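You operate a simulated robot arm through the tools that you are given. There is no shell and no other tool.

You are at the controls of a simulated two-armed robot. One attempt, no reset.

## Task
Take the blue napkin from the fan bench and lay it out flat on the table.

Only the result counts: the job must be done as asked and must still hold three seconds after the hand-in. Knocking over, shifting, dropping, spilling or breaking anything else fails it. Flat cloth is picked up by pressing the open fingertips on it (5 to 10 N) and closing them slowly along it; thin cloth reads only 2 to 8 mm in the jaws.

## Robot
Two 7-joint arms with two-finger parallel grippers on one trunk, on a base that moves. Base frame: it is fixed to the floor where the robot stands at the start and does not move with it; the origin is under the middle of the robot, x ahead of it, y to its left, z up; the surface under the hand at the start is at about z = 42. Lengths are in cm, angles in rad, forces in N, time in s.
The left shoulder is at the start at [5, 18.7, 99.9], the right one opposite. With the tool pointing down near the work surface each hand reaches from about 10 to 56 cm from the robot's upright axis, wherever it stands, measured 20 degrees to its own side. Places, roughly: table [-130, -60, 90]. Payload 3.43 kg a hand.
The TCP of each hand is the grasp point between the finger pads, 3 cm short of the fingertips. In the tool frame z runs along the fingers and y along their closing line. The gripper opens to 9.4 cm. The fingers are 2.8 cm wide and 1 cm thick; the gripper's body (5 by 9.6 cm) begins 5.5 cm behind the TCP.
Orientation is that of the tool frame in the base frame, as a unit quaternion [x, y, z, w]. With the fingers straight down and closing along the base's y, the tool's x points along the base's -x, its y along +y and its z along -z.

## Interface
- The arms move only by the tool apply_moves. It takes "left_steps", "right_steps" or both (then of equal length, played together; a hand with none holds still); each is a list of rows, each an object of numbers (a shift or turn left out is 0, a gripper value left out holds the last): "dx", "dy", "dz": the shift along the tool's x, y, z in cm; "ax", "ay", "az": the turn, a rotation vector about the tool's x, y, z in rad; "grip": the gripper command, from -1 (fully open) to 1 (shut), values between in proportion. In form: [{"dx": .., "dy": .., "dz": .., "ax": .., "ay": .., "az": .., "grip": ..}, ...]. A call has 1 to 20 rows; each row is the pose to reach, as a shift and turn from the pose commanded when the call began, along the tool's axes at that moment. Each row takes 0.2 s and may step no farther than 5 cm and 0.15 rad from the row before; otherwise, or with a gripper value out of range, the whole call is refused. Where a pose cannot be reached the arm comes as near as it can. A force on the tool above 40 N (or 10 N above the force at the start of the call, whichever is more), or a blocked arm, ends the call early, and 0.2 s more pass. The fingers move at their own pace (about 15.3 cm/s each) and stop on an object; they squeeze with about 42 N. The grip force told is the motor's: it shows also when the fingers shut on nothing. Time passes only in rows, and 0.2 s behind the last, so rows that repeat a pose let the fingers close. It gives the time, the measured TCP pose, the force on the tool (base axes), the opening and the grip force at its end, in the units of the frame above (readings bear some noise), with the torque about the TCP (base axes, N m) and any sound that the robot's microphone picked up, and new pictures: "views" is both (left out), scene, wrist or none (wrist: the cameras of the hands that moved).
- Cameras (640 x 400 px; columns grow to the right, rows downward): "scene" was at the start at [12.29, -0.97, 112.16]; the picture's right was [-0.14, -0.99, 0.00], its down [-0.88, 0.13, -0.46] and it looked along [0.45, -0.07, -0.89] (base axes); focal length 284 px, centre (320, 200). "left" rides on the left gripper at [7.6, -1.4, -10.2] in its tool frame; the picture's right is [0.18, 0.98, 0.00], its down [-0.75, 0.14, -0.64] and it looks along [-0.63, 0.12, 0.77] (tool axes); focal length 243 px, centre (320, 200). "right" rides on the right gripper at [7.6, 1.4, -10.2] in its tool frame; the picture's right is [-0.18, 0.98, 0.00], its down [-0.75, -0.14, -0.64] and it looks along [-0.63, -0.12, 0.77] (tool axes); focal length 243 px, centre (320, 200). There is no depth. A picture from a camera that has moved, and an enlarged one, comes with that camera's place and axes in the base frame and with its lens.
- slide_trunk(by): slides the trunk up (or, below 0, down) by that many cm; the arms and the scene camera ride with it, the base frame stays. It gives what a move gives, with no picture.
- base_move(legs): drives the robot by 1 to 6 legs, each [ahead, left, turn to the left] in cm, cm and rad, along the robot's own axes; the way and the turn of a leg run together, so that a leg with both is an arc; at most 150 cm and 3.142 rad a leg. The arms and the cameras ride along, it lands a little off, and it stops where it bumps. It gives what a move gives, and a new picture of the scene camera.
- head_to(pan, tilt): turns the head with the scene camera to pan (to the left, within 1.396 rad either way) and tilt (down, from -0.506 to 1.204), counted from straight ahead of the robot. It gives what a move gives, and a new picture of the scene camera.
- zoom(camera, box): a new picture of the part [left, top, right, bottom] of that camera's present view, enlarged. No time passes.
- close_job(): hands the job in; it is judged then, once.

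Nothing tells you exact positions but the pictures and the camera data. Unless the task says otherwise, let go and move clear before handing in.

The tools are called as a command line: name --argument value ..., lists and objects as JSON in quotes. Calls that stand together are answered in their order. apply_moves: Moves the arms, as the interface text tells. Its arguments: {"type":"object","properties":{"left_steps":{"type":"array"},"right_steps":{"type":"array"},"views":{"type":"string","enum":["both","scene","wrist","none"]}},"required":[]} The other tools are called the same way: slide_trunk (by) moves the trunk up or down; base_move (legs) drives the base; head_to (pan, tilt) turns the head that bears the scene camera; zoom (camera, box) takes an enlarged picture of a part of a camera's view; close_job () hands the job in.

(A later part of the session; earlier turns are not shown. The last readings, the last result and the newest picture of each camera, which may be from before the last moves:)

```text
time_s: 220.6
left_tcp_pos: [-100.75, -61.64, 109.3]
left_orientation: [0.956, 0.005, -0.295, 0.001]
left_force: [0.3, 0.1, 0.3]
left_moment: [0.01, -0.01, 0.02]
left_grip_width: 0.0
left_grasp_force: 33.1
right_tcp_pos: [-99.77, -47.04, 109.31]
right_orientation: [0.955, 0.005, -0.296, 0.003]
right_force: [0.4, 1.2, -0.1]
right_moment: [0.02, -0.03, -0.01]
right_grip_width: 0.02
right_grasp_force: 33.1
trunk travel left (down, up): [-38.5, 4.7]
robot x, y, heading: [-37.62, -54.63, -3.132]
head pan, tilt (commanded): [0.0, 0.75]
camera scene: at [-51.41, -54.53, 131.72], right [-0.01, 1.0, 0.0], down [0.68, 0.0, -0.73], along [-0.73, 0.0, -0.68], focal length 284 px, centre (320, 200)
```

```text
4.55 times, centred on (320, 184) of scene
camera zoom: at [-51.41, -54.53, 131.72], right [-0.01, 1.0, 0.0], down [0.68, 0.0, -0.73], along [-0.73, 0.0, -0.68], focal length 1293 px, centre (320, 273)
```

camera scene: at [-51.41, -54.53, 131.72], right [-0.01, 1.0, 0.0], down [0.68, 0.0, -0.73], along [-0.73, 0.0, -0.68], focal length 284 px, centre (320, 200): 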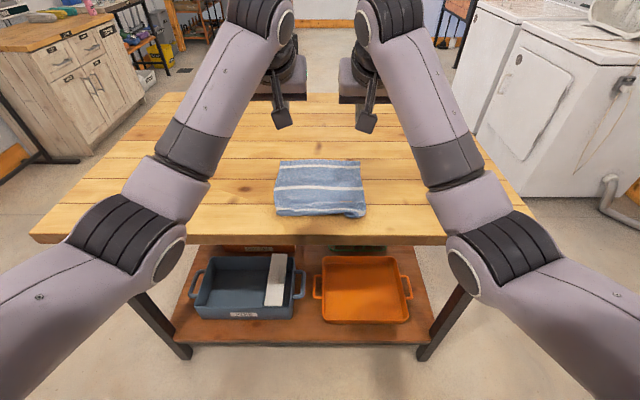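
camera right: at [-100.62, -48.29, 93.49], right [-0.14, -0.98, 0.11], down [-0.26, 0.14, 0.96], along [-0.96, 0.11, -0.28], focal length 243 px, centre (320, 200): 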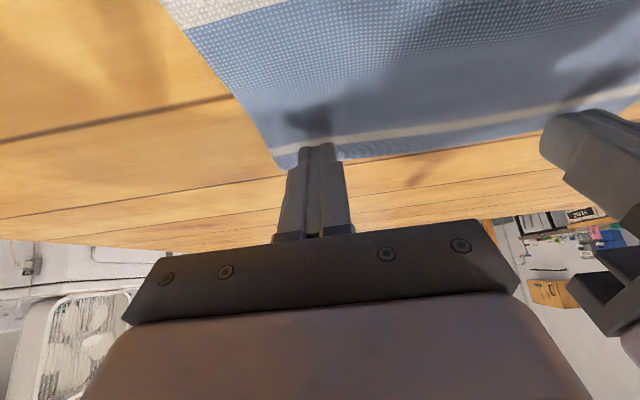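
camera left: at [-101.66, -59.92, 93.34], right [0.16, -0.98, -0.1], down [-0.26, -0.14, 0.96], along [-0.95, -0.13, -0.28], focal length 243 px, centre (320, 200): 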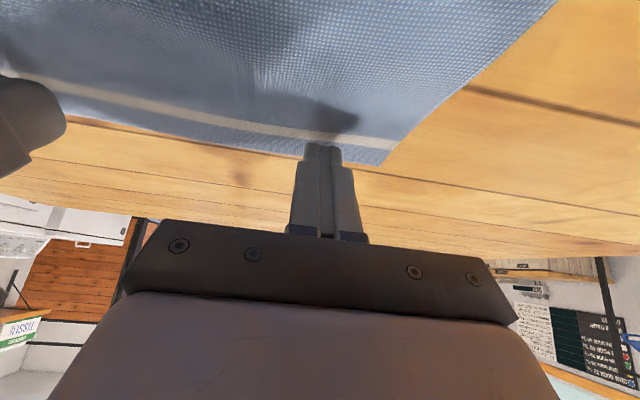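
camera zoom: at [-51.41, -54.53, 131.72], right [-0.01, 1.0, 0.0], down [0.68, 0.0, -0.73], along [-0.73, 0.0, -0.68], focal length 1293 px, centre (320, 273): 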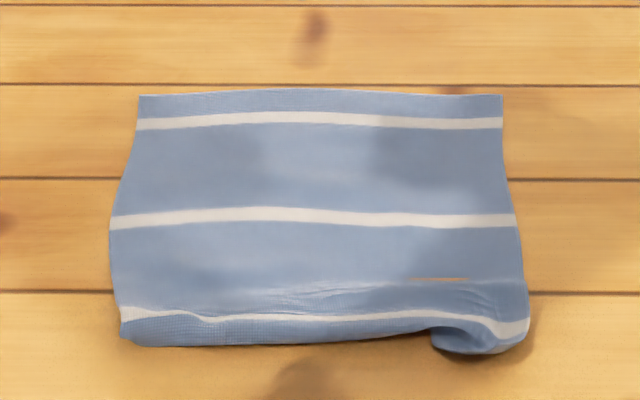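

The napkin lies nearly square now; the near strip still looks a bit curled, especially at the near-right corner. I back off a little to view the near edge with the wrist cameras.

base_move --legs '[[-14, 0, -0.009]]'

slide_trunk --by -8

apply_moves --left_steps '[{"dz": 0}]' --right_steps '[{"dz": 0}]' --views "wrist"

zoom --camera "right" --box '[260, 40, 500, 190]'

zoom --camera "left" --box '[150, 40, 390, 190]'

```text
time_s: 221.9
left_tcp_pos: [-86.93, -61.01, 109.26]
left_orientation: [0.956, 0.002, -0.295, 0.0]
left_force: [0.2, 0.9, 1.6]
left_moment: [0.0, 0.01, -0.01]
left_grip_width: 0.0
left_grasp_force: 33.1
right_tcp_pos: [-85.78, -46.69, 109.16]
right_orientation: [0.955, 0.0, -0.296, 0.001]
right_force: [-0.4, -0.7, 0.7]
right_moment: [-0.01, 0.02, 0.01]
right_grip_width: 0.0
right_grasp_force: 33.0
trunk travel left (down, up): [-38.5, 4.7]
robot x, y, heading: [-23.73, -54.42, 3.15]
head pan, tilt (commanded): [0.0, 0.75]
camera scene: at [-37.58, -54.4, 131.72], right [0.0, 1.0, 0.0], down [0.68, 0.0, -0.73], along [-0.73, 0.0, -0.68], focal length 284 px, centre (320, 200)
```

scene: 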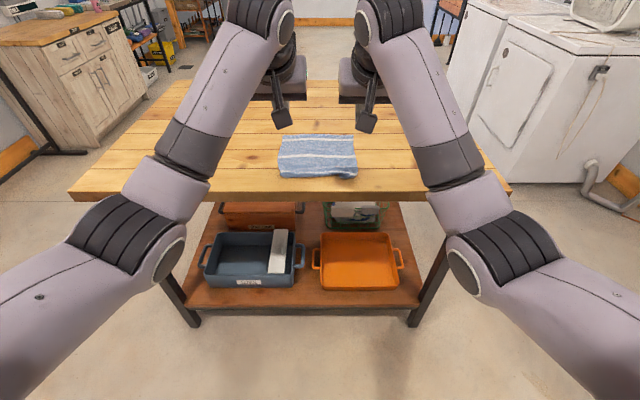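

```text
time_s: 223.1
left_tcp_pos: [-87.1, -61.04, 101.18]
left_orientation: [0.955, 0.003, -0.295, 0.001]
left_force: [-0.2, 0.6, 0.6]
left_moment: [-0.01, 0.03, 0.0]
left_grip_width: 0.0
left_grasp_force: 32.6
right_tcp_pos: [-85.83, -46.61, 101.21]
right_orientation: [0.956, 0.001, -0.295, 0.001]
right_force: [-0.3, 0.4, -0.3]
right_moment: [0.01, 0.01, 0.0]
right_grip_width: 0.0
right_grasp_force: 32.9
trunk travel left (down, up): [-30.5, 12.7]
robot x, y, heading: [-23.41, -54.43, 3.143]
head pan, tilt (commanded): [0.0, 0.75]
```

```text
time_s: 223.5
left_tcp_pos: [-87.04, -61.08, 101.16]
left_orientation: [0.955, 0.003, -0.296, 0.001]
left_force: [-0.8, -0.1, -0.5]
left_moment: [-0.01, 0.01, -0.01]
left_grip_width: 0.01
left_grasp_force: 33.2
right_tcp_pos: [-85.79, -46.6, 101.17]
right_orientation: [0.956, 0.001, -0.294, 0.001]
right_force: [-0.8, -0.5, 0.6]
right_moment: [0.0, -0.04, 0.02]
right_grip_width: 0.01
right_grasp_force: 33.2
trunk travel left (down, up): [-30.5, 12.7]
robot x, y, heading: [-23.46, -54.55, 3.141]
head pan, tilt (commanded): [0.0, 0.75]
camera right: at [-73.9, -47.98, 105.37], right [-0.15, -0.98, 0.1], down [-0.26, 0.14, 0.95], along [-0.95, 0.12, -0.28], focal length 243 px, centre (320, 200)
camera left: at [-74.99, -59.61, 105.22], right [0.16, -0.98, -0.1], down [-0.26, -0.14, 0.95], along [-0.95, -0.12, -0.28], focal length 243 px, centre (320, 200)
```

right: 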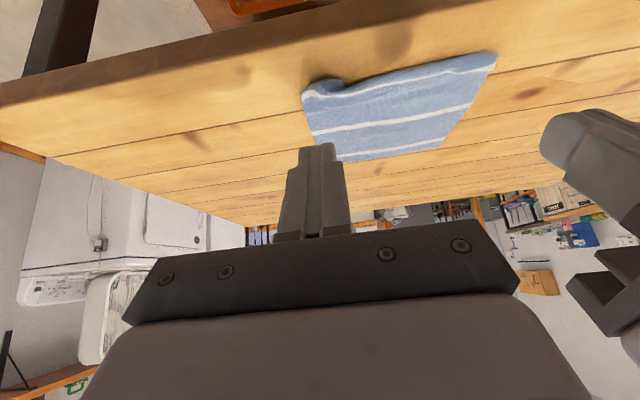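
left: 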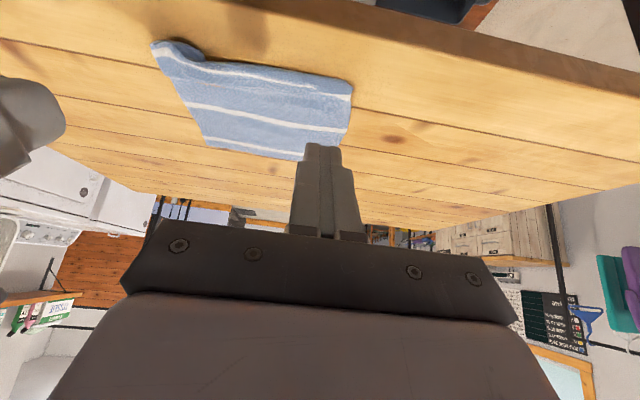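

```text
2.67 times, centred on (380, 115) of right
camera zoom: at [-73.9, -47.98, 105.37], right [-0.15, -0.98, 0.1], down [-0.26, 0.14, 0.95], along [-0.95, 0.12, -0.28], focal length 647 px, centre (160, 427)
```

zoom: 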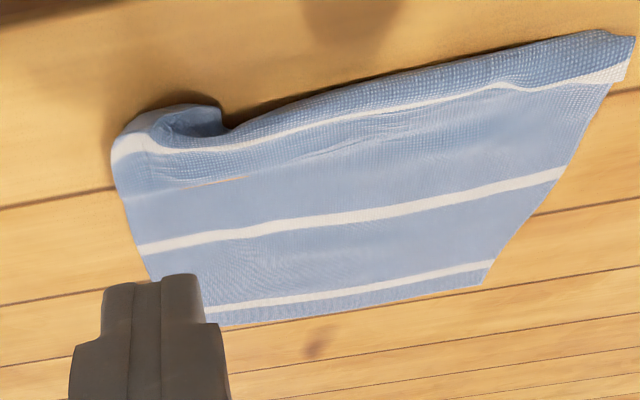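

```text
2.67 times, centred on (270, 115) of left
camera zoom: at [-74.99, -59.61, 105.22], right [0.16, -0.98, -0.1], down [-0.26, -0.14, 0.95], along [-0.95, -0.12, -0.28], focal length 647 px, centre (453, 427)
```

zoom: 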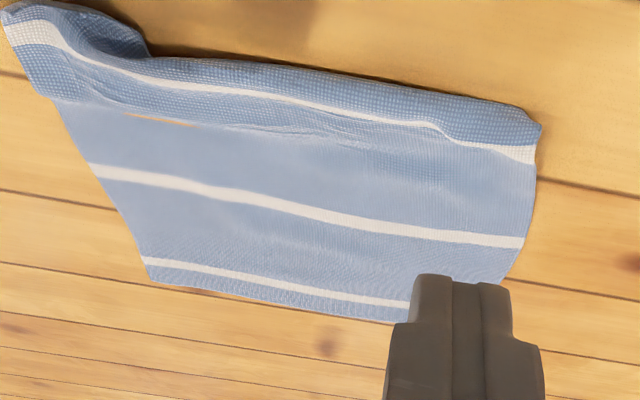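

The near strip is folded under by about 1.5 cm and the near-right corner is curled. Plan: drag the napkin toward me until that strip hangs over the table edge and unrolls, then pull the whole cloth back in from the far edge so it trails out flat. First I position the fingertips over the near stripe.

apply_moves --left_steps '[{"dy": 0.4}, {"dy": 0.8}, {"dy": 0.8}]' --right_steps '[{"dx": -0.5, "dz": 0.34}, {"dx": -0.99, "dz": 0.68}, {"dx": -0.99, "dz": 0.68}]' --views "none"

base_move --legs '[[10.6, 0, 0]]'

slide_trunk --by -8.5

apply_moves --left_steps '[{"dz": 0}]' --right_steps '[{"dz": 0}]' --views "wrist"

```text
time_s: 224.3
left_tcp_pos: [-87.02, -61.84, 101.26]
left_orientation: [0.955, 0.002, -0.295, 0.001]
left_force: [-0.3, 0.2, -0.1]
left_moment: [-0.02, 0.03, 0.0]
left_grip_width: 0.0
left_grasp_force: 33.3
right_tcp_pos: [-87.06, -46.54, 101.12]
right_orientation: [0.955, 0.001, -0.295, 0.0]
right_force: [-0.3, -0.4, 0.3]
right_moment: [-0.03, -0.01, 0.02]
right_grip_width: 0.02
right_grasp_force: 32.9
trunk travel left (down, up): [-30.5, 12.7]
robot x, y, heading: [-23.39, -53.93, 3.141]
head pan, tilt (commanded): [0.0, 0.75]
```

```text
time_s: 225.5
left_tcp_pos: [-97.73, -61.93, 100.99]
left_orientation: [0.956, 0.002, -0.294, 0.001]
left_force: [0.8, -0.4, 0.0]
left_moment: [0.0, 0.03, 0.01]
left_grip_width: 0.01
left_grasp_force: 32.9
right_tcp_pos: [-97.55, -46.74, 101.15]
right_orientation: [0.956, 0.002, -0.295, 0.002]
right_force: [0.4, -1.3, 0.8]
right_moment: [-0.01, -0.03, -0.01]
right_grip_width: 0.01
right_grasp_force: 33.7
trunk travel left (down, up): [-30.5, 12.7]
robot x, y, heading: [-34.45, -54.39, 3.137]
head pan, tilt (commanded): [0.0, 0.75]
camera scene: at [-48.25, -54.4, 123.7], right [0.0, 1.0, 0.0], down [0.68, 0.0, -0.73], along [-0.73, 0.0, -0.68], focal length 284 px, centre (320, 200)
```

scene: 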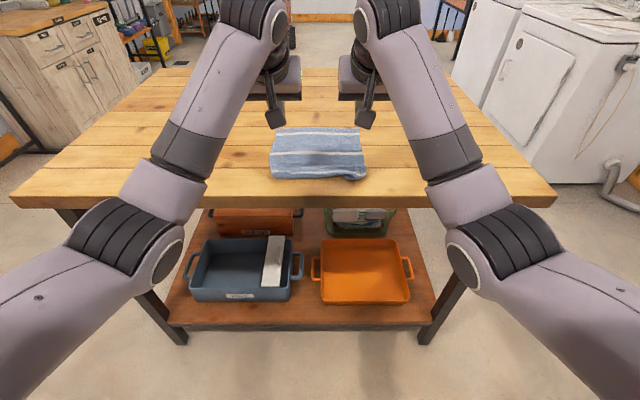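

```text
time_s: 226.7
left_tcp_pos: [-97.83, -61.94, 92.66]
left_orientation: [0.955, 0.002, -0.295, 0.001]
left_force: [-0.3, -0.1, -0.2]
left_moment: [0.01, 0.0, 0.0]
left_grip_width: 0.0
left_grasp_force: 32.8
right_tcp_pos: [-97.64, -46.71, 92.74]
right_orientation: [0.956, 0.002, -0.294, 0.001]
right_force: [0.6, -0.8, 0.4]
right_moment: [-0.02, 0.0, 0.04]
right_grip_width: 0.0
right_grasp_force: 33.1
trunk travel left (down, up): [-22.0, 21.2]
robot x, y, heading: [-34.66, -53.97, 3.139]
head pan, tilt (commanded): [0.0, 0.75]
```

```text
time_s: 227.1
left_tcp_pos: [-97.64, -61.96, 92.58]
left_orientation: [0.956, 0.002, -0.295, 0.001]
left_force: [0.0, -0.2, 0.3]
left_moment: [-0.01, 0.01, 0.01]
left_grip_width: 0.0
left_grasp_force: 33.0
right_tcp_pos: [-97.53, -46.74, 92.79]
right_orientation: [0.956, 0.002, -0.295, 0.002]
right_force: [-0.6, 0.1, 0.0]
right_moment: [0.02, 0.01, -0.01]
right_grip_width: 0.0
right_grasp_force: 33.1
trunk travel left (down, up): [-22.0, 21.2]
robot x, y, heading: [-34.05, -54.28, 3.144]
head pan, tilt (commanded): [0.0, 0.75]
camera right: at [-85.61, -48.0, 96.86], right [-0.15, -0.98, 0.1], down [-0.26, 0.14, 0.95], along [-0.95, 0.11, -0.28], focal length 243 px, centre (320, 200)
camera left: at [-85.55, -60.46, 96.7], right [0.16, -0.98, -0.1], down [-0.26, -0.14, 0.96], along [-0.95, -0.12, -0.28], focal length 243 px, centre (320, 200)
```

right: 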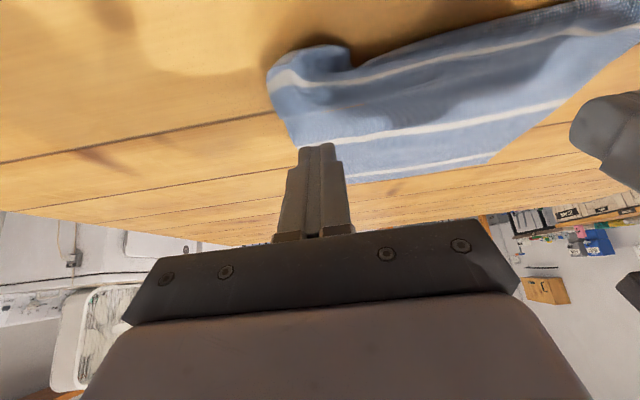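
left: 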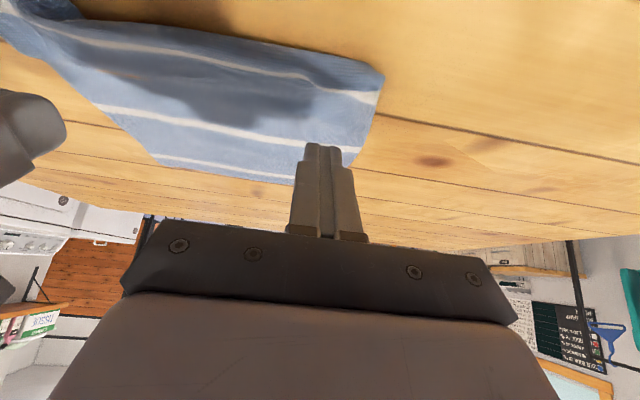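

The fingertips will land just behind the near stripe. I lower and press.

slide_trunk --by -2.8

apply_moves --left_steps '[{"dx": 0.14, "dz": 0.21}, {"dx": 0.28, "dz": 0.41}, {"dx": 0.28, "dz": 0.41}]' --right_steps '[{"dx": 0.14, "dz": 0.21}, {"dx": 0.28, "dz": 0.41}, {"dx": 0.28, "dz": 0.41}]' --views "none"

```text
time_s: 227.8
left_tcp_pos: [-97.6, -62.02, 89.8]
left_orientation: [0.955, 0.003, -0.296, 0.002]
left_force: [-0.1, 0.2, 0.4]
left_moment: [0.01, -0.01, 0.0]
left_grip_width: 0.01
left_grasp_force: 33.2
right_tcp_pos: [-97.52, -46.69, 89.82]
right_orientation: [0.956, 0.003, -0.295, 0.001]
right_force: [0.5, 0.1, -0.1]
right_moment: [-0.01, -0.03, 0.06]
right_grip_width: 0.02
right_grasp_force: 33.2
trunk travel left (down, up): [-19.2, 24.0]
robot x, y, heading: [-34.0, -54.3, 3.135]
head pan, tilt (commanded): [0.0, 0.75]
```

```text
time_s: 228.6
left_tcp_pos: [-97.52, -61.88, 89.36]
left_orientation: [0.955, 0.003, -0.295, 0.0]
left_force: [0.0, -0.3, -0.4]
left_moment: [0.01, 0.0, -0.01]
left_grip_width: 0.0
left_grasp_force: 32.2
right_tcp_pos: [-97.46, -46.64, 89.33]
right_orientation: [0.956, 0.001, -0.295, 0.001]
right_force: [0.1, 0.0, 1.0]
right_moment: [0.0, -0.02, 0.02]
right_grip_width: 0.0
right_grasp_force: 32.7
trunk travel left (down, up): [-19.2, 24.0]
robot x, y, heading: [-34.22, -54.56, 3.141]
head pan, tilt (commanded): [0.0, 0.75]
```

apply_moves --left_steps '[{"dx": 0.08, "dz": 0.12}, {"dx": 0.08, "dz": 0.12}]' --right_steps '[{"dx": 0.06, "dz": 0.09}, {"dx": 0.06, "dz": 0.09}]' --views "none"

```text
time_s: 229.2
left_tcp_pos: [-97.61, -61.81, 89.33]
left_orientation: [0.956, 0.003, -0.295, 0.001]
left_force: [0.4, 0.3, 3.7]
left_moment: [0.02, 0.07, -0.05]
left_grip_width: 0.0
left_grasp_force: 33.1
right_tcp_pos: [-97.49, -46.67, 89.31]
right_orientation: [0.955, 0.002, -0.296, 0.001]
right_force: [0.7, -0.3, 2.5]
right_moment: [-0.01, 0.01, 0.03]
right_grip_width: 0.01
right_grasp_force: 33.4
trunk travel left (down, up): [-19.2, 24.0]
robot x, y, heading: [-34.02, -54.19, 3.142]
head pan, tilt (commanded): [0.0, 0.75]
```

Contact on both. I add slight pressure and drag slowly 6 cm toward me.

apply_moves --left_steps '[{"dx": 0.03, "dz": 0.045}, {"dx": 0.305, "dz": -0.143}, {"dx": 0.58, "dz": -0.331}, {"dx": 0.855, "dz": -0.519}, {"dx": 1.13, "dz": -0.707}, {"dx": 1.405, "dz": -0.895}, {"dx": 1.68, "dz": -1.083}, {"dx": 1.955, "dz": -1.271}, {"dx": 2.23, "dz": -1.459}, {"dx": 2.505, "dz": -1.647}, {"dx": 2.78, "dz": -1.835}, {"dx": 2.78, "dz": -1.835}]' --right_steps '[{"dx": 0.04, "dz": 0.055}, {"dx": 0.315, "dz": -0.133}, {"dx": 0.59, "dz": -0.321}, {"dx": 0.865, "dz": -0.509}, {"dx": 1.14, "dz": -0.697}, {"dx": 1.415, "dz": -0.885}, {"dx": 1.69, "dz": -1.073}, {"dx": 1.965, "dz": -1.261}, {"dx": 2.24, "dz": -1.449}, {"dx": 2.515, "dz": -1.637}, {"dx": 2.79, "dz": -1.825}, {"dx": 2.79, "dz": -1.825}]' --views "wrist"

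```text
time_s: 231.8
left_tcp_pos: [-94.19, -62.0, 89.3]
left_orientation: [0.955, 0.002, -0.297, 0.001]
left_force: [-4.0, 0.4, 16.2]
left_moment: [0.0, 0.23, 0.0]
left_grip_width: 0.0
left_grasp_force: 32.7
right_tcp_pos: [-94.03, -46.62, 89.41]
right_orientation: [0.955, 0.002, -0.296, 0.001]
right_force: [-1.8, -0.5, 6.6]
right_moment: [0.01, 0.11, 0.0]
right_grip_width: 0.0
right_grasp_force: 32.9
trunk travel left (down, up): [-19.2, 24.0]
robot x, y, heading: [-34.37, -54.51, 3.135]
head pan, tilt (commanded): [0.0, 0.75]
camera right: at [-82.15, -47.94, 93.5], right [-0.15, -0.98, 0.11], down [-0.26, 0.14, 0.96], along [-0.95, 0.11, -0.28], focal length 243 px, centre (320, 200)
camera left: at [-82.06, -60.49, 93.32], right [0.16, -0.98, -0.1], down [-0.26, -0.14, 0.96], along [-0.95, -0.12, -0.27], focal length 243 px, centre (320, 200)
```

right: 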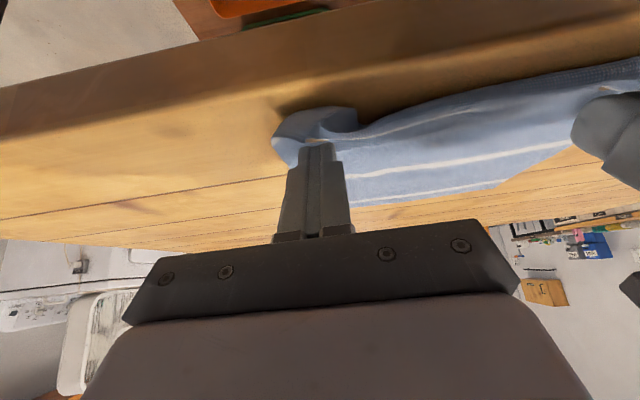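
left: 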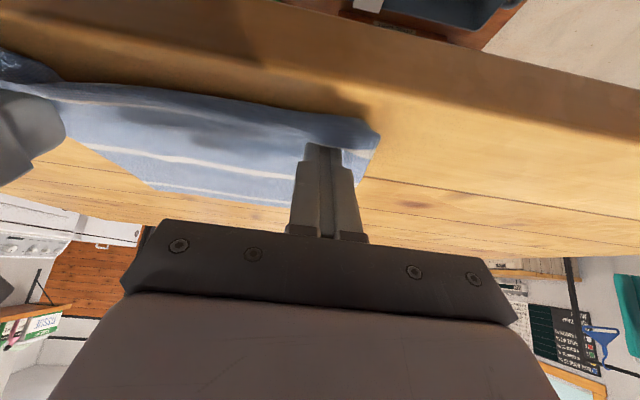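

The cloth follows well. I continue dragging another 4 cm, so the folded strip goes over the table edge.

apply_moves --left_steps '[{"dx": -0.03, "dz": -0.05}, {"dx": 0.245, "dz": -0.238}, {"dx": 0.52, "dz": -0.426}, {"dx": 0.795, "dz": -0.614}, {"dx": 1.07, "dz": -0.802}, {"dx": 1.345, "dz": -0.99}, {"dx": 1.62, "dz": -1.178}, {"dx": 1.895, "dz": -1.366}, {"dx": 2.17, "dz": -1.554}, {"dx": 2.445, "dz": -1.742}, {"dx": 2.72, "dz": -1.93}, {"dx": 2.995, "dz": -2.118}, {"dx": 3.27, "dz": -2.306}, {"dx": 3.27, "dz": -2.306}]' --right_steps '[{"dx": 0.0, "dz": 0.0}, {"dx": 0.275, "dz": -0.188}, {"dx": 0.55, "dz": -0.376}, {"dx": 0.825, "dz": -0.564}, {"dx": 1.1, "dz": -0.752}, {"dx": 1.375, "dz": -0.94}, {"dx": 1.65, "dz": -1.128}, {"dx": 1.925, "dz": -1.316}, {"dx": 2.2, "dz": -1.504}, {"dx": 2.475, "dz": -1.692}, {"dx": 2.75, "dz": -1.88}, {"dx": 3.025, "dz": -2.068}, {"dx": 3.3, "dz": -2.256}, {"dx": 3.3, "dz": -2.256}]' --views "wrist"

```text
time_s: 234.8
left_tcp_pos: [-90.17, -61.97, 89.31]
left_orientation: [0.955, 0.002, -0.295, 0.002]
left_force: [-0.9, 0.1, 8.6]
left_moment: [-0.01, 0.1, -0.02]
left_grip_width: 0.0
left_grasp_force: 32.9
right_tcp_pos: [-90.02, -46.74, 89.38]
right_orientation: [0.955, 0.003, -0.296, 0.002]
right_force: [-3.2, 1.2, 10.5]
right_moment: [0.02, 0.17, 0.04]
right_grip_width: 0.0
right_grasp_force: 33.2
trunk travel left (down, up): [-19.2, 24.0]
robot x, y, heading: [-34.24, -54.26, 3.136]
head pan, tilt (commanded): [0.0, 0.75]
camera right: at [-78.18, -47.99, 93.49], right [-0.15, -0.98, 0.1], down [-0.26, 0.14, 0.96], along [-0.95, 0.11, -0.28], focal length 243 px, centre (320, 200)
camera left: at [-78.11, -60.48, 93.38], right [0.16, -0.98, -0.1], down [-0.26, -0.14, 0.96], along [-0.95, -0.12, -0.28], focal length 243 px, centre (320, 200)
```

right: 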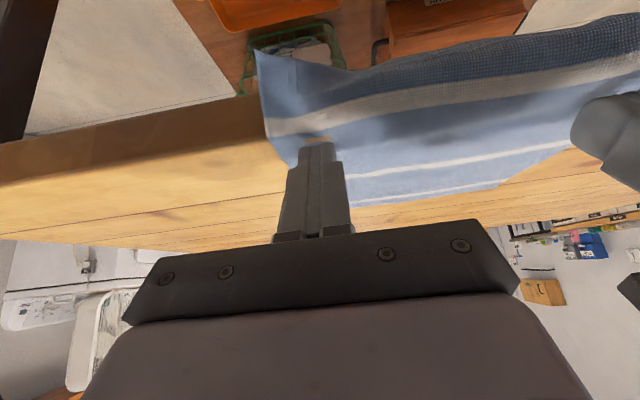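
left: 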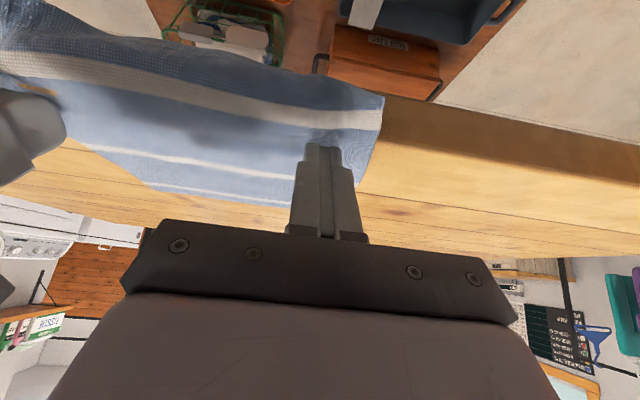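

The strip has unrolled and hangs over the edge, and the right corner opened out. Now I lift and go to the far edge to pull the napkin back in.

slide_trunk --by 20

zoom --camera "scene" --box '[240, 130, 400, 240]'

```text
time_s: 237.0
left_tcp_pos: [-90.35, -62.0, 109.18]
left_orientation: [0.956, 0.003, -0.295, 0.001]
left_force: [0.8, -1.0, -0.1]
left_moment: [0.0, -0.01, 0.03]
left_grip_width: 0.0
left_grasp_force: 33.0
right_tcp_pos: [-90.3, -46.68, 109.2]
right_orientation: [0.956, 0.002, -0.295, 0.001]
right_force: [-0.3, -0.1, 0.3]
right_moment: [0.08, -0.04, -0.01]
right_grip_width: 0.0
right_grasp_force: 32.8
trunk travel left (down, up): [-39.2, 4.0]
robot x, y, heading: [-34.41, -54.6, 3.14]
head pan, tilt (commanded): [0.0, 0.75]
```

```text
3.64 times, centred on (320, 185) of scene
camera zoom: at [-48.21, -54.4, 132.4], right [0.0, 1.0, 0.0], down [0.68, 0.0, -0.73], along [-0.73, 0.0, -0.68], focal length 1034 px, centre (320, 254)
```

zoom: 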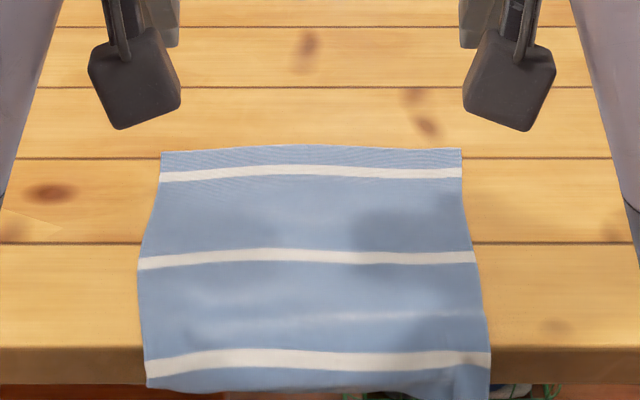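

The napkin is completely flat now, with its near strip over the edge (table edge x≈−90, far edge at x≈−109.5). I extend the arms 4 cm, drive forward and place the fingertips on the far stripe.

apply_moves --left_steps '[{"dx": -1.1, "dz": 0.75}, {"dx": -2.2, "dz": 1.5}, {"dx": -3.3, "dz": 2.26}, {"dx": -3.3, "dz": 2.26}]' --right_steps '[{"dx": -1.1, "dz": 0.75}, {"dx": -2.2, "dz": 1.5}, {"dx": -3.3, "dz": 2.26}, {"dx": -3.3, "dz": 2.26}]' --views "none"

base_move --legs '[[12.1, 0, 0]]'

slide_trunk --by -16.5

apply_moves --left_steps '[{"dz": 0}]' --right_steps '[{"dz": 0}]' --views "wrist"

```text
time_s: 238.0
left_tcp_pos: [-94.31, -61.93, 109.3]
left_orientation: [0.956, 0.003, -0.295, 0.001]
left_force: [0.5, -0.4, -0.3]
left_moment: [0.02, 0.01, 0.0]
left_grip_width: 0.03
left_grasp_force: 32.9
right_tcp_pos: [-94.19, -46.76, 109.25]
right_orientation: [0.956, 0.002, -0.294, 0.002]
right_force: [-0.3, 0.2, -0.2]
right_moment: [0.01, 0.0, -0.01]
right_grip_width: 0.02
right_grasp_force: 32.5
trunk travel left (down, up): [-39.2, 4.0]
robot x, y, heading: [-34.2, -54.42, 3.142]
head pan, tilt (commanded): [0.0, 0.75]
```

```text
time_s: 239.2
left_tcp_pos: [-106.42, -62.03, 109.21]
left_orientation: [0.956, 0.003, -0.294, 0.001]
left_force: [0.3, -0.2, 0.6]
left_moment: [-0.01, -0.03, 0.0]
left_grip_width: 0.01
left_grasp_force: 33.0
right_tcp_pos: [-106.3, -46.49, 109.2]
right_orientation: [0.955, 0.002, -0.295, 0.002]
right_force: [0.7, -0.2, -1.0]
right_moment: [0.02, -0.04, 0.04]
right_grip_width: 0.0
right_grasp_force: 33.0
trunk travel left (down, up): [-39.2, 4.0]
robot x, y, heading: [-46.21, -54.69, 3.142]
head pan, tilt (commanded): [0.0, 0.75]
camera scene: at [-60.3, -54.38, 132.4], right [0.0, 1.0, 0.0], down [0.68, 0.0, -0.73], along [-0.73, 0.0, -0.68], focal length 284 px, centre (320, 200)
```

scene: 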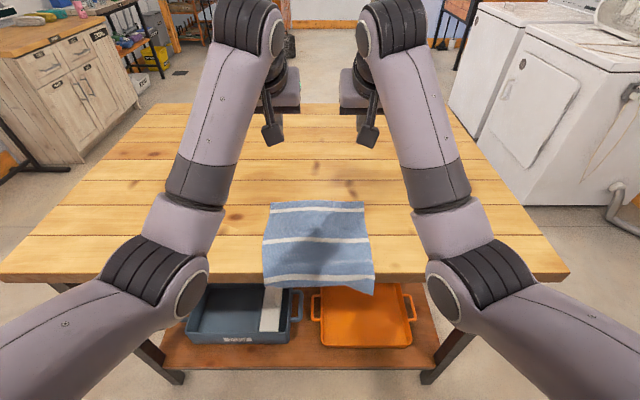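

```text
time_s: 241.1
left_tcp_pos: [-106.3, -62.03, 92.77]
left_orientation: [0.956, 0.003, -0.294, 0.001]
left_force: [0.4, -0.6, 0.4]
left_moment: [-0.04, -0.01, 0.05]
left_grip_width: 0.02
left_grasp_force: 33.1
right_tcp_pos: [-106.18, -46.66, 92.67]
right_orientation: [0.955, 0.001, -0.295, 0.001]
right_force: [1.0, -0.4, 0.6]
right_moment: [-0.03, -0.03, -0.01]
right_grip_width: 0.0
right_grasp_force: 33.0
trunk travel left (down, up): [-22.7, 20.5]
robot x, y, heading: [-46.48, -54.3, 3.138]
head pan, tilt (commanded): [0.0, 0.75]
```

```text
time_s: 241.5
left_tcp_pos: [-106.39, -62.11, 92.88]
left_orientation: [0.955, 0.002, -0.295, 0.0]
left_force: [0.2, 0.1, 0.4]
left_moment: [-0.01, 0.04, 0.01]
left_grip_width: 0.01
left_grasp_force: 33.3
right_tcp_pos: [-106.07, -46.52, 92.73]
right_orientation: [0.955, 0.002, -0.295, 0.001]
right_force: [-0.4, 0.4, -0.6]
right_moment: [0.02, -0.01, 0.03]
right_grip_width: 0.01
right_grasp_force: 33.4
trunk travel left (down, up): [-22.7, 20.5]
robot x, y, heading: [-45.96, -54.33, 3.139]
head pan, tilt (commanded): [0.0, 0.75]
camera right: at [-94.22, -47.95, 96.84], right [-0.15, -0.98, 0.1], down [-0.26, 0.14, 0.95], along [-0.95, 0.11, -0.28], focal length 243 px, centre (320, 200)
camera left: at [-94.25, -60.5, 96.85], right [0.16, -0.98, -0.1], down [-0.26, -0.14, 0.95], along [-0.95, -0.12, -0.28], focal length 243 px, centre (320, 200)
```

right: 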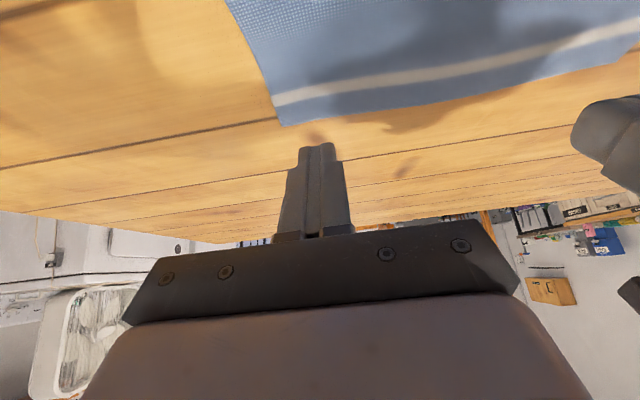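
left: 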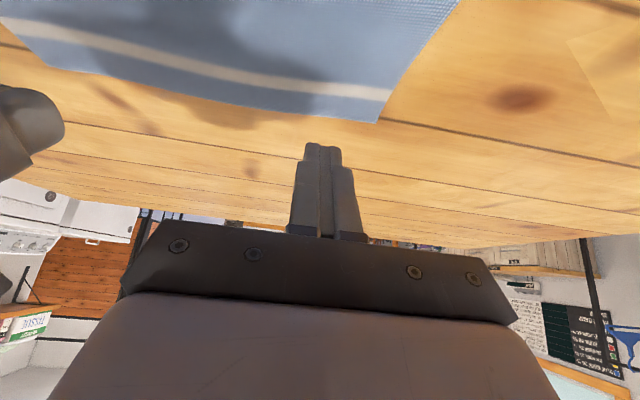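

The fingertips will land about 2.9 cm inside the far edge. I lower into contact.

slide_trunk --by -3.0

apply_moves --left_steps '[{"dx": 0.14, "dz": 0.21}, {"dx": 0.28, "dz": 0.41}, {"dx": 0.28, "dz": 0.41}]' --right_steps '[{"dx": 0.14, "dz": 0.21}, {"dx": 0.25, "dz": 0.37}, {"dx": 0.25, "dz": 0.37}]' --views "none"

```text
time_s: 242.3
left_tcp_pos: [-106.4, -61.99, 89.89]
left_orientation: [0.955, 0.002, -0.295, 0.001]
left_force: [0.2, 0.3, 0.7]
left_moment: [-0.01, 0.01, 0.03]
left_grip_width: 0.0
left_grasp_force: 32.9
right_tcp_pos: [-106.14, -46.62, 89.62]
right_orientation: [0.955, 0.002, -0.296, 0.001]
right_force: [0.0, 1.5, -0.5]
right_moment: [0.01, 0.02, 0.0]
right_grip_width: 0.0
right_grasp_force: 33.2
trunk travel left (down, up): [-19.7, 23.5]
robot x, y, heading: [-46.44, -54.46, 3.14]
head pan, tilt (commanded): [0.0, 0.75]
```

```text
time_s: 243.1
left_tcp_pos: [-106.43, -61.97, 89.41]
left_orientation: [0.955, 0.003, -0.296, 0.001]
left_force: [-0.5, -0.7, 2.2]
left_moment: [0.01, 0.05, -0.04]
left_grip_width: 0.02
left_grasp_force: 33.2
right_tcp_pos: [-106.06, -46.56, 89.37]
right_orientation: [0.955, 0.002, -0.297, 0.001]
right_force: [-1.6, 0.5, 4.8]
right_moment: [0.0, 0.06, 0.02]
right_grip_width: 0.0
right_grasp_force: 33.3
trunk travel left (down, up): [-19.7, 23.5]
robot x, y, heading: [-46.03, -54.44, 3.14]
head pan, tilt (commanded): [0.0, 0.75]
```

apply_moves --left_steps '[{"dx": 0.04, "dz": 0.06}, {"dx": 0.04, "dz": 0.06}]' --right_steps '[{"dx": 0.03, "dz": 0.04}, {"dx": 0.03, "dz": 0.04}]' --views "none"

base_move --legs '[[5, 0, 0]]'

zoom --camera "scene" --box '[220, 130, 420, 330]'

```text
time_s: 243.7
left_tcp_pos: [-106.23, -61.99, 89.41]
left_orientation: [0.955, 0.001, -0.296, 0.0]
left_force: [-1.2, 0.2, 2.0]
left_moment: [-0.01, 0.04, 0.02]
left_grip_width: 0.01
left_grasp_force: 33.2
right_tcp_pos: [-106.21, -46.62, 89.24]
right_orientation: [0.955, 0.002, -0.297, 0.002]
right_force: [1.5, 1.3, 8.9]
right_moment: [0.04, 0.0, 0.02]
right_grip_width: 0.0
right_grasp_force: 32.8
trunk travel left (down, up): [-19.7, 23.5]
robot x, y, heading: [-46.53, -54.37, 3.139]
head pan, tilt (commanded): [0.0, 0.75]
```

```text
time_s: 244.6
left_tcp_pos: [-111.18, -62.11, 89.54]
left_orientation: [0.955, 0.003, -0.296, 0.001]
left_force: [-1.1, 0.3, 3.1]
left_moment: [-0.04, 0.04, -0.01]
left_grip_width: 0.0
left_grasp_force: 33.7
right_tcp_pos: [-111.11, -46.64, 89.38]
right_orientation: [0.955, 0.002, -0.297, 0.001]
right_force: [-3.4, -0.3, 12.7]
right_moment: [-0.04, 0.18, -0.02]
right_grip_width: 0.01
right_grasp_force: 32.8
trunk travel left (down, up): [-19.7, 23.5]
robot x, y, heading: [-50.88, -54.44, 3.141]
head pan, tilt (commanded): [0.0, 0.75]
camera scene: at [-65.08, -54.4, 112.93], right [0.0, 1.0, 0.0], down [0.68, 0.0, -0.73], along [-0.73, 0.0, -0.68], focal length 284 px, centre (320, 200)
```

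scene: 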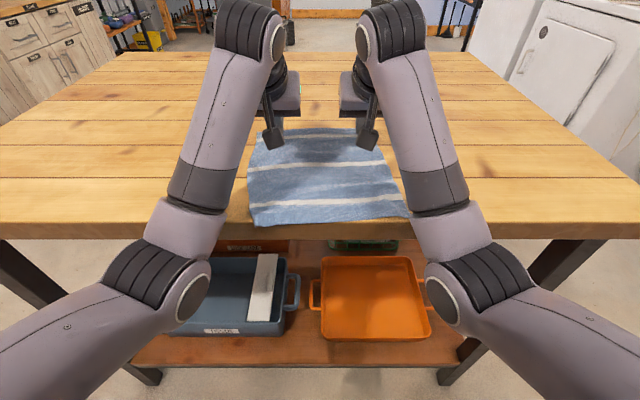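

```text
2.00 times, centred on (320, 230) of scene
camera zoom: at [-65.08, -54.4, 112.93], right [0.0, 1.0, 0.0], down [0.68, 0.0, -0.73], along [-0.73, 0.0, -0.68], focal length 569 px, centre (320, 140)
```

zoom: 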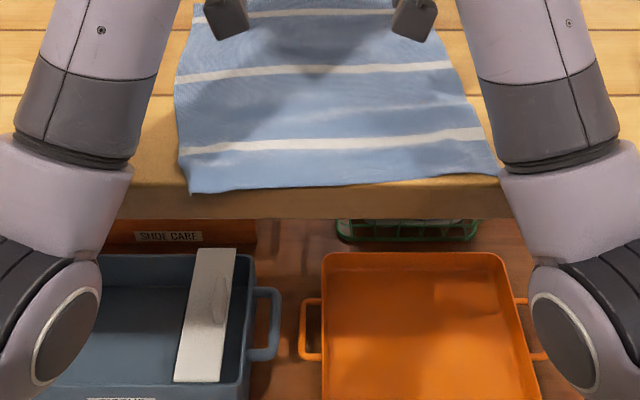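

The napkin slides back in, flat, with its full near strip now up on the table. I push another 4.5 cm to bring it well clear of the edge.

apply_moves --left_steps '[{"dx": 0.03, "dz": 0.04}, {"dx": 0.03, "dz": 0.04}]' --right_steps '[{"dx": -0.02, "dz": -0.03}, {"dx": -0.02, "dz": -0.03}]' --views "none"

base_move --legs '[[4.5, 0, 0]]'

zoom --camera "scene" --box '[220, 130, 420, 330]'

```text
time_s: 245.2
left_tcp_pos: [-111.22, -62.03, 89.33]
left_orientation: [0.955, 0.003, -0.297, 0.002]
left_force: [-0.3, -0.2, 5.6]
left_moment: [-0.02, 0.09, 0.0]
left_grip_width: 0.0
left_grasp_force: 32.2
right_tcp_pos: [-111.04, -46.65, 89.42]
right_orientation: [0.955, 0.002, -0.297, 0.002]
right_force: [0.2, -0.7, 1.9]
right_moment: [0.03, 0.04, 0.02]
right_grip_width: 0.0
right_grasp_force: 33.3
trunk travel left (down, up): [-19.7, 23.5]
robot x, y, heading: [-51.31, -54.07, 3.147]
head pan, tilt (commanded): [0.0, 0.75]
```

```text
time_s: 246.1
left_tcp_pos: [-113.79, -61.99, 91.16]
left_orientation: [0.951, 0.003, -0.309, -0.001]
left_force: [0.1, 0.4, 0.4]
left_moment: [-0.02, 0.01, 0.0]
left_grip_width: 0.01
left_grasp_force: 32.9
right_tcp_pos: [-113.83, -46.95, 91.34]
right_orientation: [0.95, 0.003, -0.311, 0.001]
right_force: [-1.0, 0.4, 0.2]
right_moment: [0.01, 0.03, 0.02]
right_grip_width: 0.01
right_grasp_force: 32.5
trunk travel left (down, up): [-19.7, 23.5]
robot x, y, heading: [-55.75, -54.26, -3.141]
head pan, tilt (commanded): [0.0, 0.75]
camera scene: at [-67.15, -54.45, 113.4], right [0.0, 1.0, 0.0], down [0.66, 0.0, -0.75], along [-0.75, 0.0, -0.66], focal length 284 px, centre (320, 200)
```

scene: 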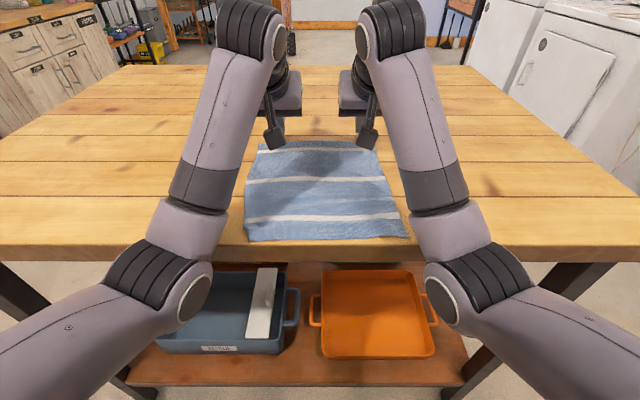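

```text
2.00 times, centred on (320, 230) of scene
camera zoom: at [-67.15, -54.45, 113.4], right [0.0, 1.0, 0.0], down [0.66, 0.0, -0.75], along [-0.75, 0.0, -0.66], focal length 569 px, centre (320, 140)
```

zoom: 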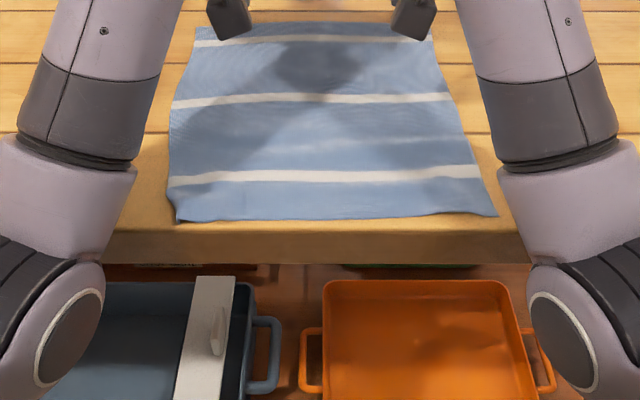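

The hands rose and the body tilted slightly, so something (likely the low elbows) touched the table edge. I back off immediately.

base_move --legs '[[-5, 0, 0]]'

apply_moves --left_steps '[{"dz": 0}]' --right_steps '[{"dz": 0}]' --views "none"

```text
time_s: 247.0
left_tcp_pos: [-110.48, -61.8, 89.4]
left_orientation: [0.955, 0.002, -0.295, 0.0]
left_force: [2.6, 0.5, 8.9]
left_moment: [0.03, -0.02, -0.04]
left_grip_width: 0.0
left_grasp_force: 32.8
right_tcp_pos: [-110.39, -46.93, 89.48]
right_orientation: [0.955, 0.004, -0.296, 0.003]
right_force: [1.3, -0.6, 2.8]
right_moment: [-0.02, -0.01, 0.02]
right_grip_width: 0.02
right_grasp_force: 33.0
trunk travel left (down, up): [-19.7, 23.5]
robot x, y, heading: [-50.59, -54.4, -3.138]
head pan, tilt (commanded): [0.0, 0.75]
camera scene: at [-64.45, -54.41, 112.88], right [0.0, 1.0, 0.0], down [0.68, 0.0, -0.73], along [-0.73, 0.0, -0.68], focal length 284 px, centre (320, 200)
```

scene: 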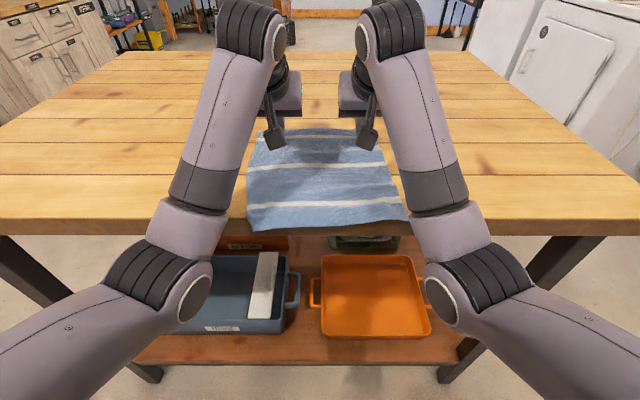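

```text
time_s: 247.4
left_tcp_pos: [-110.52, -61.92, 89.38]
left_orientation: [0.955, 0.002, -0.296, -0.001]
left_force: [1.0, -0.3, 2.2]
left_moment: [-0.03, -0.02, 0.0]
left_grip_width: 0.01
left_grasp_force: 33.2
right_tcp_pos: [-110.48, -46.97, 89.38]
right_orientation: [0.955, 0.004, -0.296, 0.003]
right_force: [1.2, -0.9, 1.6]
right_moment: [0.0, 0.02, 0.01]
right_grip_width: 0.02
right_grasp_force: 33.3
trunk travel left (down, up): [-19.7, 23.5]
robot x, y, heading: [-50.64, -54.48, -3.143]
head pan, tilt (commanded): [0.0, 0.75]
```

I'm back upright, and the table edge appears in exactly the predicted place, so the table did not move. I lift straight up and inspect the napkin.

slide_trunk --by 20

zoom --camera "scene" --box '[220, 170, 420, 320]'

base_move --legs '[[-12, 0, 0]]'

zoom --camera "scene" --box '[240, 120, 400, 240]'

```text
time_s: 249.6
left_tcp_pos: [-110.58, -61.78, 109.3]
left_orientation: [0.955, 0.002, -0.296, -0.001]
left_force: [-0.2, -0.2, 0.3]
left_moment: [0.0, -0.05, -0.01]
left_grip_width: 0.02
left_grasp_force: 32.8
right_tcp_pos: [-110.42, -46.96, 109.34]
right_orientation: [0.955, 0.003, -0.297, 0.002]
right_force: [0.1, 0.9, -0.6]
right_moment: [0.01, -0.01, -0.03]
right_grip_width: 0.0
right_grasp_force: 33.4
trunk travel left (down, up): [-39.7, 3.5]
robot x, y, heading: [-50.52, -54.38, -3.14]
head pan, tilt (commanded): [0.0, 0.75]
```

```text
2.67 times, centred on (320, 245) of scene
camera zoom: at [-64.56, -54.42, 132.9], right [0.0, 1.0, 0.0], down [0.68, 0.0, -0.73], along [-0.73, 0.0, -0.68], focal length 758 px, centre (320, 80)
```

zoom: 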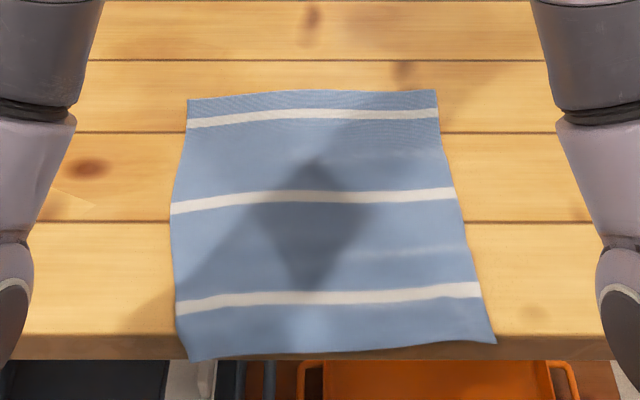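

```text
time_s: 250.8
left_tcp_pos: [-98.42, -61.87, 109.48]
left_orientation: [0.955, 0.002, -0.296, -0.001]
left_force: [0.5, 0.0, 0.8]
left_moment: [-0.02, 0.0, 0.05]
left_grip_width: 0.01
left_grasp_force: 33.7
right_tcp_pos: [-98.42, -46.9, 109.44]
right_orientation: [0.955, 0.003, -0.297, 0.002]
right_force: [0.2, 0.3, 0.6]
right_moment: [0.01, 0.01, 0.0]
right_grip_width: 0.0
right_grasp_force: 32.7
trunk travel left (down, up): [-39.7, 3.5]
robot x, y, heading: [-38.36, -54.36, -3.141]
head pan, tilt (commanded): [0.0, 0.75]
camera scene: at [-52.41, -54.4, 132.92], right [0.0, 1.0, 0.0], down [0.68, 0.0, -0.73], along [-0.73, 0.0, -0.68], focal length 284 px, centre (320, 200)
```

scene: 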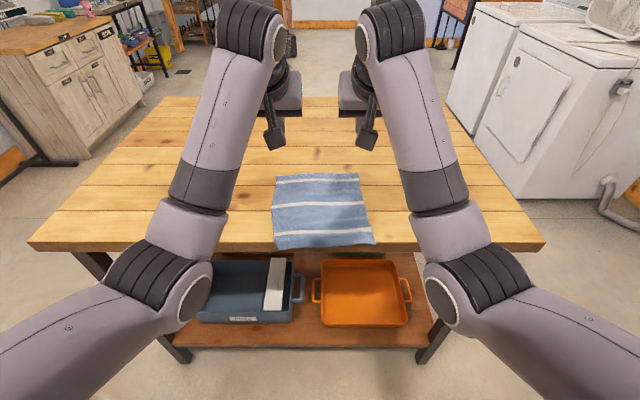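

```text
3.33 times, centred on (320, 180) of scene
camera zoom: at [-52.41, -54.4, 132.92], right [0.0, 1.0, 0.0], down [0.68, 0.0, -0.73], along [-0.73, 0.0, -0.68], focal length 948 px, centre (320, 267)
```

zoom: 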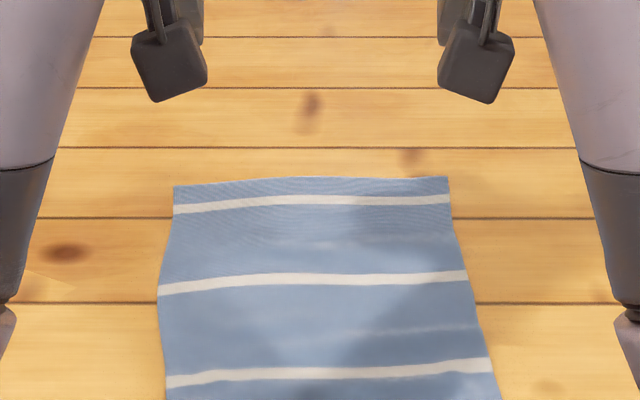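

The napkin is perfectly flat (24 cm long) but got dragged back a bit, so its near edge overhangs by about 1 cm. I'll push it forward again, this time with the robot further back (elbows clear) and extending only the arms.

apply_moves --left_steps '[{"dx": -0.8, "dz": 0.55}, {"dx": -1.65, "dz": 1.13}, {"dx": -1.65, "dz": 1.13}]' --right_steps '[{"dx": -0.8, "dz": 0.55}, {"dx": -1.65, "dz": 1.13}, {"dx": -1.65, "dz": 1.13}]' --views "none"

base_move --legs '[[9.2, 0, 0]]'

slide_trunk --by -19.4

apply_moves --left_steps '[{"dz": 0}]' --right_steps '[{"dz": 0}]' --views "both"

```text
time_s: 251.6
left_tcp_pos: [-100.51, -61.95, 109.3]
left_orientation: [0.955, 0.003, -0.296, -0.001]
left_force: [-0.1, 0.4, 0.9]
left_moment: [-0.03, -0.02, 0.02]
left_grip_width: 0.0
left_grasp_force: 33.0
right_tcp_pos: [-100.48, -47.02, 109.41]
right_orientation: [0.955, 0.004, -0.297, 0.002]
right_force: [0.3, 0.4, 0.1]
right_moment: [-0.02, 0.0, 0.01]
right_grip_width: 0.02
right_grasp_force: 32.8
trunk travel left (down, up): [-39.7, 3.5]
robot x, y, heading: [-38.79, -54.46, -3.141]
head pan, tilt (commanded): [0.0, 0.75]
```

```text
time_s: 252.8
left_tcp_pos: [-109.73, -61.83, 109.37]
left_orientation: [0.955, 0.002, -0.295, -0.001]
left_force: [0.0, -0.6, -0.2]
left_moment: [0.02, -0.02, -0.02]
left_grip_width: 0.0
left_grasp_force: 32.9
right_tcp_pos: [-109.93, -46.92, 109.2]
right_orientation: [0.955, 0.004, -0.295, 0.002]
right_force: [-0.2, -0.6, -0.1]
right_moment: [0.03, -0.03, 0.02]
right_grip_width: 0.0
right_grasp_force: 32.9
trunk travel left (down, up): [-39.7, 3.5]
robot x, y, heading: [-47.92, -54.45, -3.142]
head pan, tilt (commanded): [0.0, 0.75]
camera scene: at [-61.89, -54.42, 132.89], right [0.0, 1.0, 0.0], down [0.68, 0.0, -0.73], along [-0.73, 0.0, -0.68], focal length 284 px, centre (320, 200)
```

scene: 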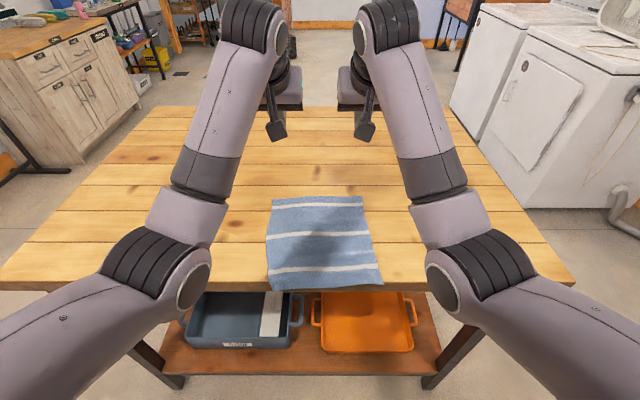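

```text
time_s: 254.9
left_tcp_pos: [-109.81, -61.94, 89.94]
left_orientation: [0.955, 0.002, -0.295, -0.001]
left_force: [0.4, 0.2, 0.8]
left_moment: [0.0, -0.03, 0.0]
left_grip_width: 0.0
left_grasp_force: 33.1
right_tcp_pos: [-109.71, -46.96, 89.9]
right_orientation: [0.955, 0.005, -0.297, 0.003]
right_force: [0.1, 0.6, -0.2]
right_moment: [0.0, 0.03, 0.01]
right_grip_width: 0.0
right_grasp_force: 33.0
trunk travel left (down, up): [-20.3, 22.9]
robot x, y, heading: [-47.88, -54.48, -3.141]
head pan, tilt (commanded): [0.0, 0.75]
```

```text
time_s: 255.3
left_tcp_pos: [-109.78, -61.87, 89.88]
left_orientation: [0.955, 0.002, -0.296, -0.002]
left_force: [-0.7, 0.4, -0.1]
left_moment: [-0.03, 0.01, 0.0]
left_grip_width: 0.0
left_grasp_force: 32.9
right_tcp_pos: [-109.81, -47.03, 90.03]
right_orientation: [0.955, 0.003, -0.297, 0.002]
right_force: [0.4, 0.2, 0.3]
right_moment: [0.01, 0.02, -0.01]
right_grip_width: 0.0
right_grasp_force: 32.7
trunk travel left (down, up): [-20.3, 22.9]
robot x, y, heading: [-47.59, -54.06, -3.14]
head pan, tilt (commanded): [0.0, 0.75]
camera scene: at [-61.8, -54.42, 113.51], right [0.0, 1.0, 0.0], down [0.68, 0.0, -0.73], along [-0.73, 0.0, -0.68], focal length 284 px, centre (320, 200)
camera right: at [-97.8, -48.27, 94.07], right [-0.14, -0.98, 0.11], down [-0.26, 0.14, 0.96], along [-0.96, 0.11, -0.28], focal length 243 px, centre (320, 200)
camera left: at [-97.7, -60.45, 93.94], right [0.16, -0.98, -0.11], down [-0.26, -0.14, 0.95], along [-0.95, -0.12, -0.28], focal length 243 px, centre (320, 200)
```

scene: 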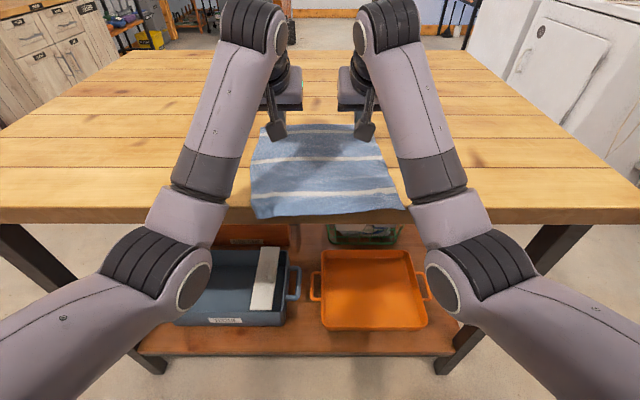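
right: 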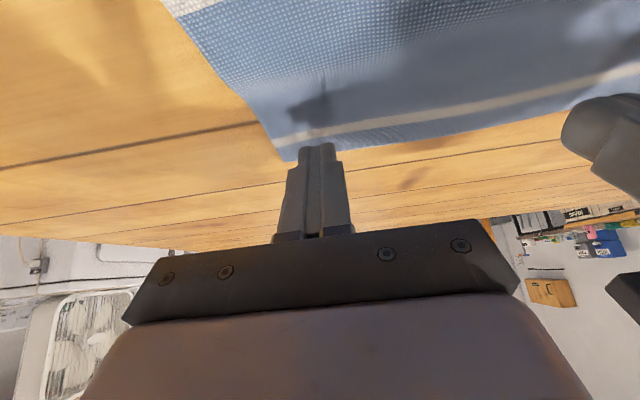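
left: 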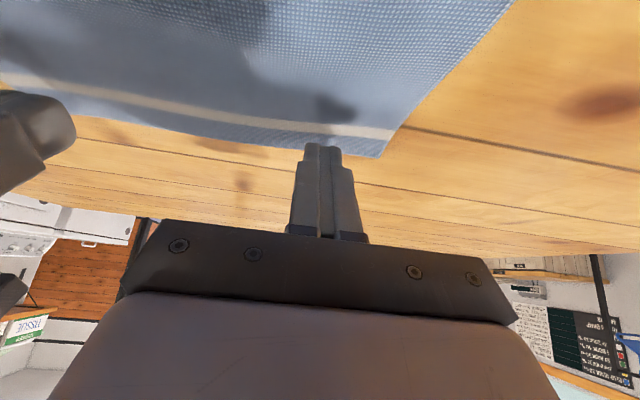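

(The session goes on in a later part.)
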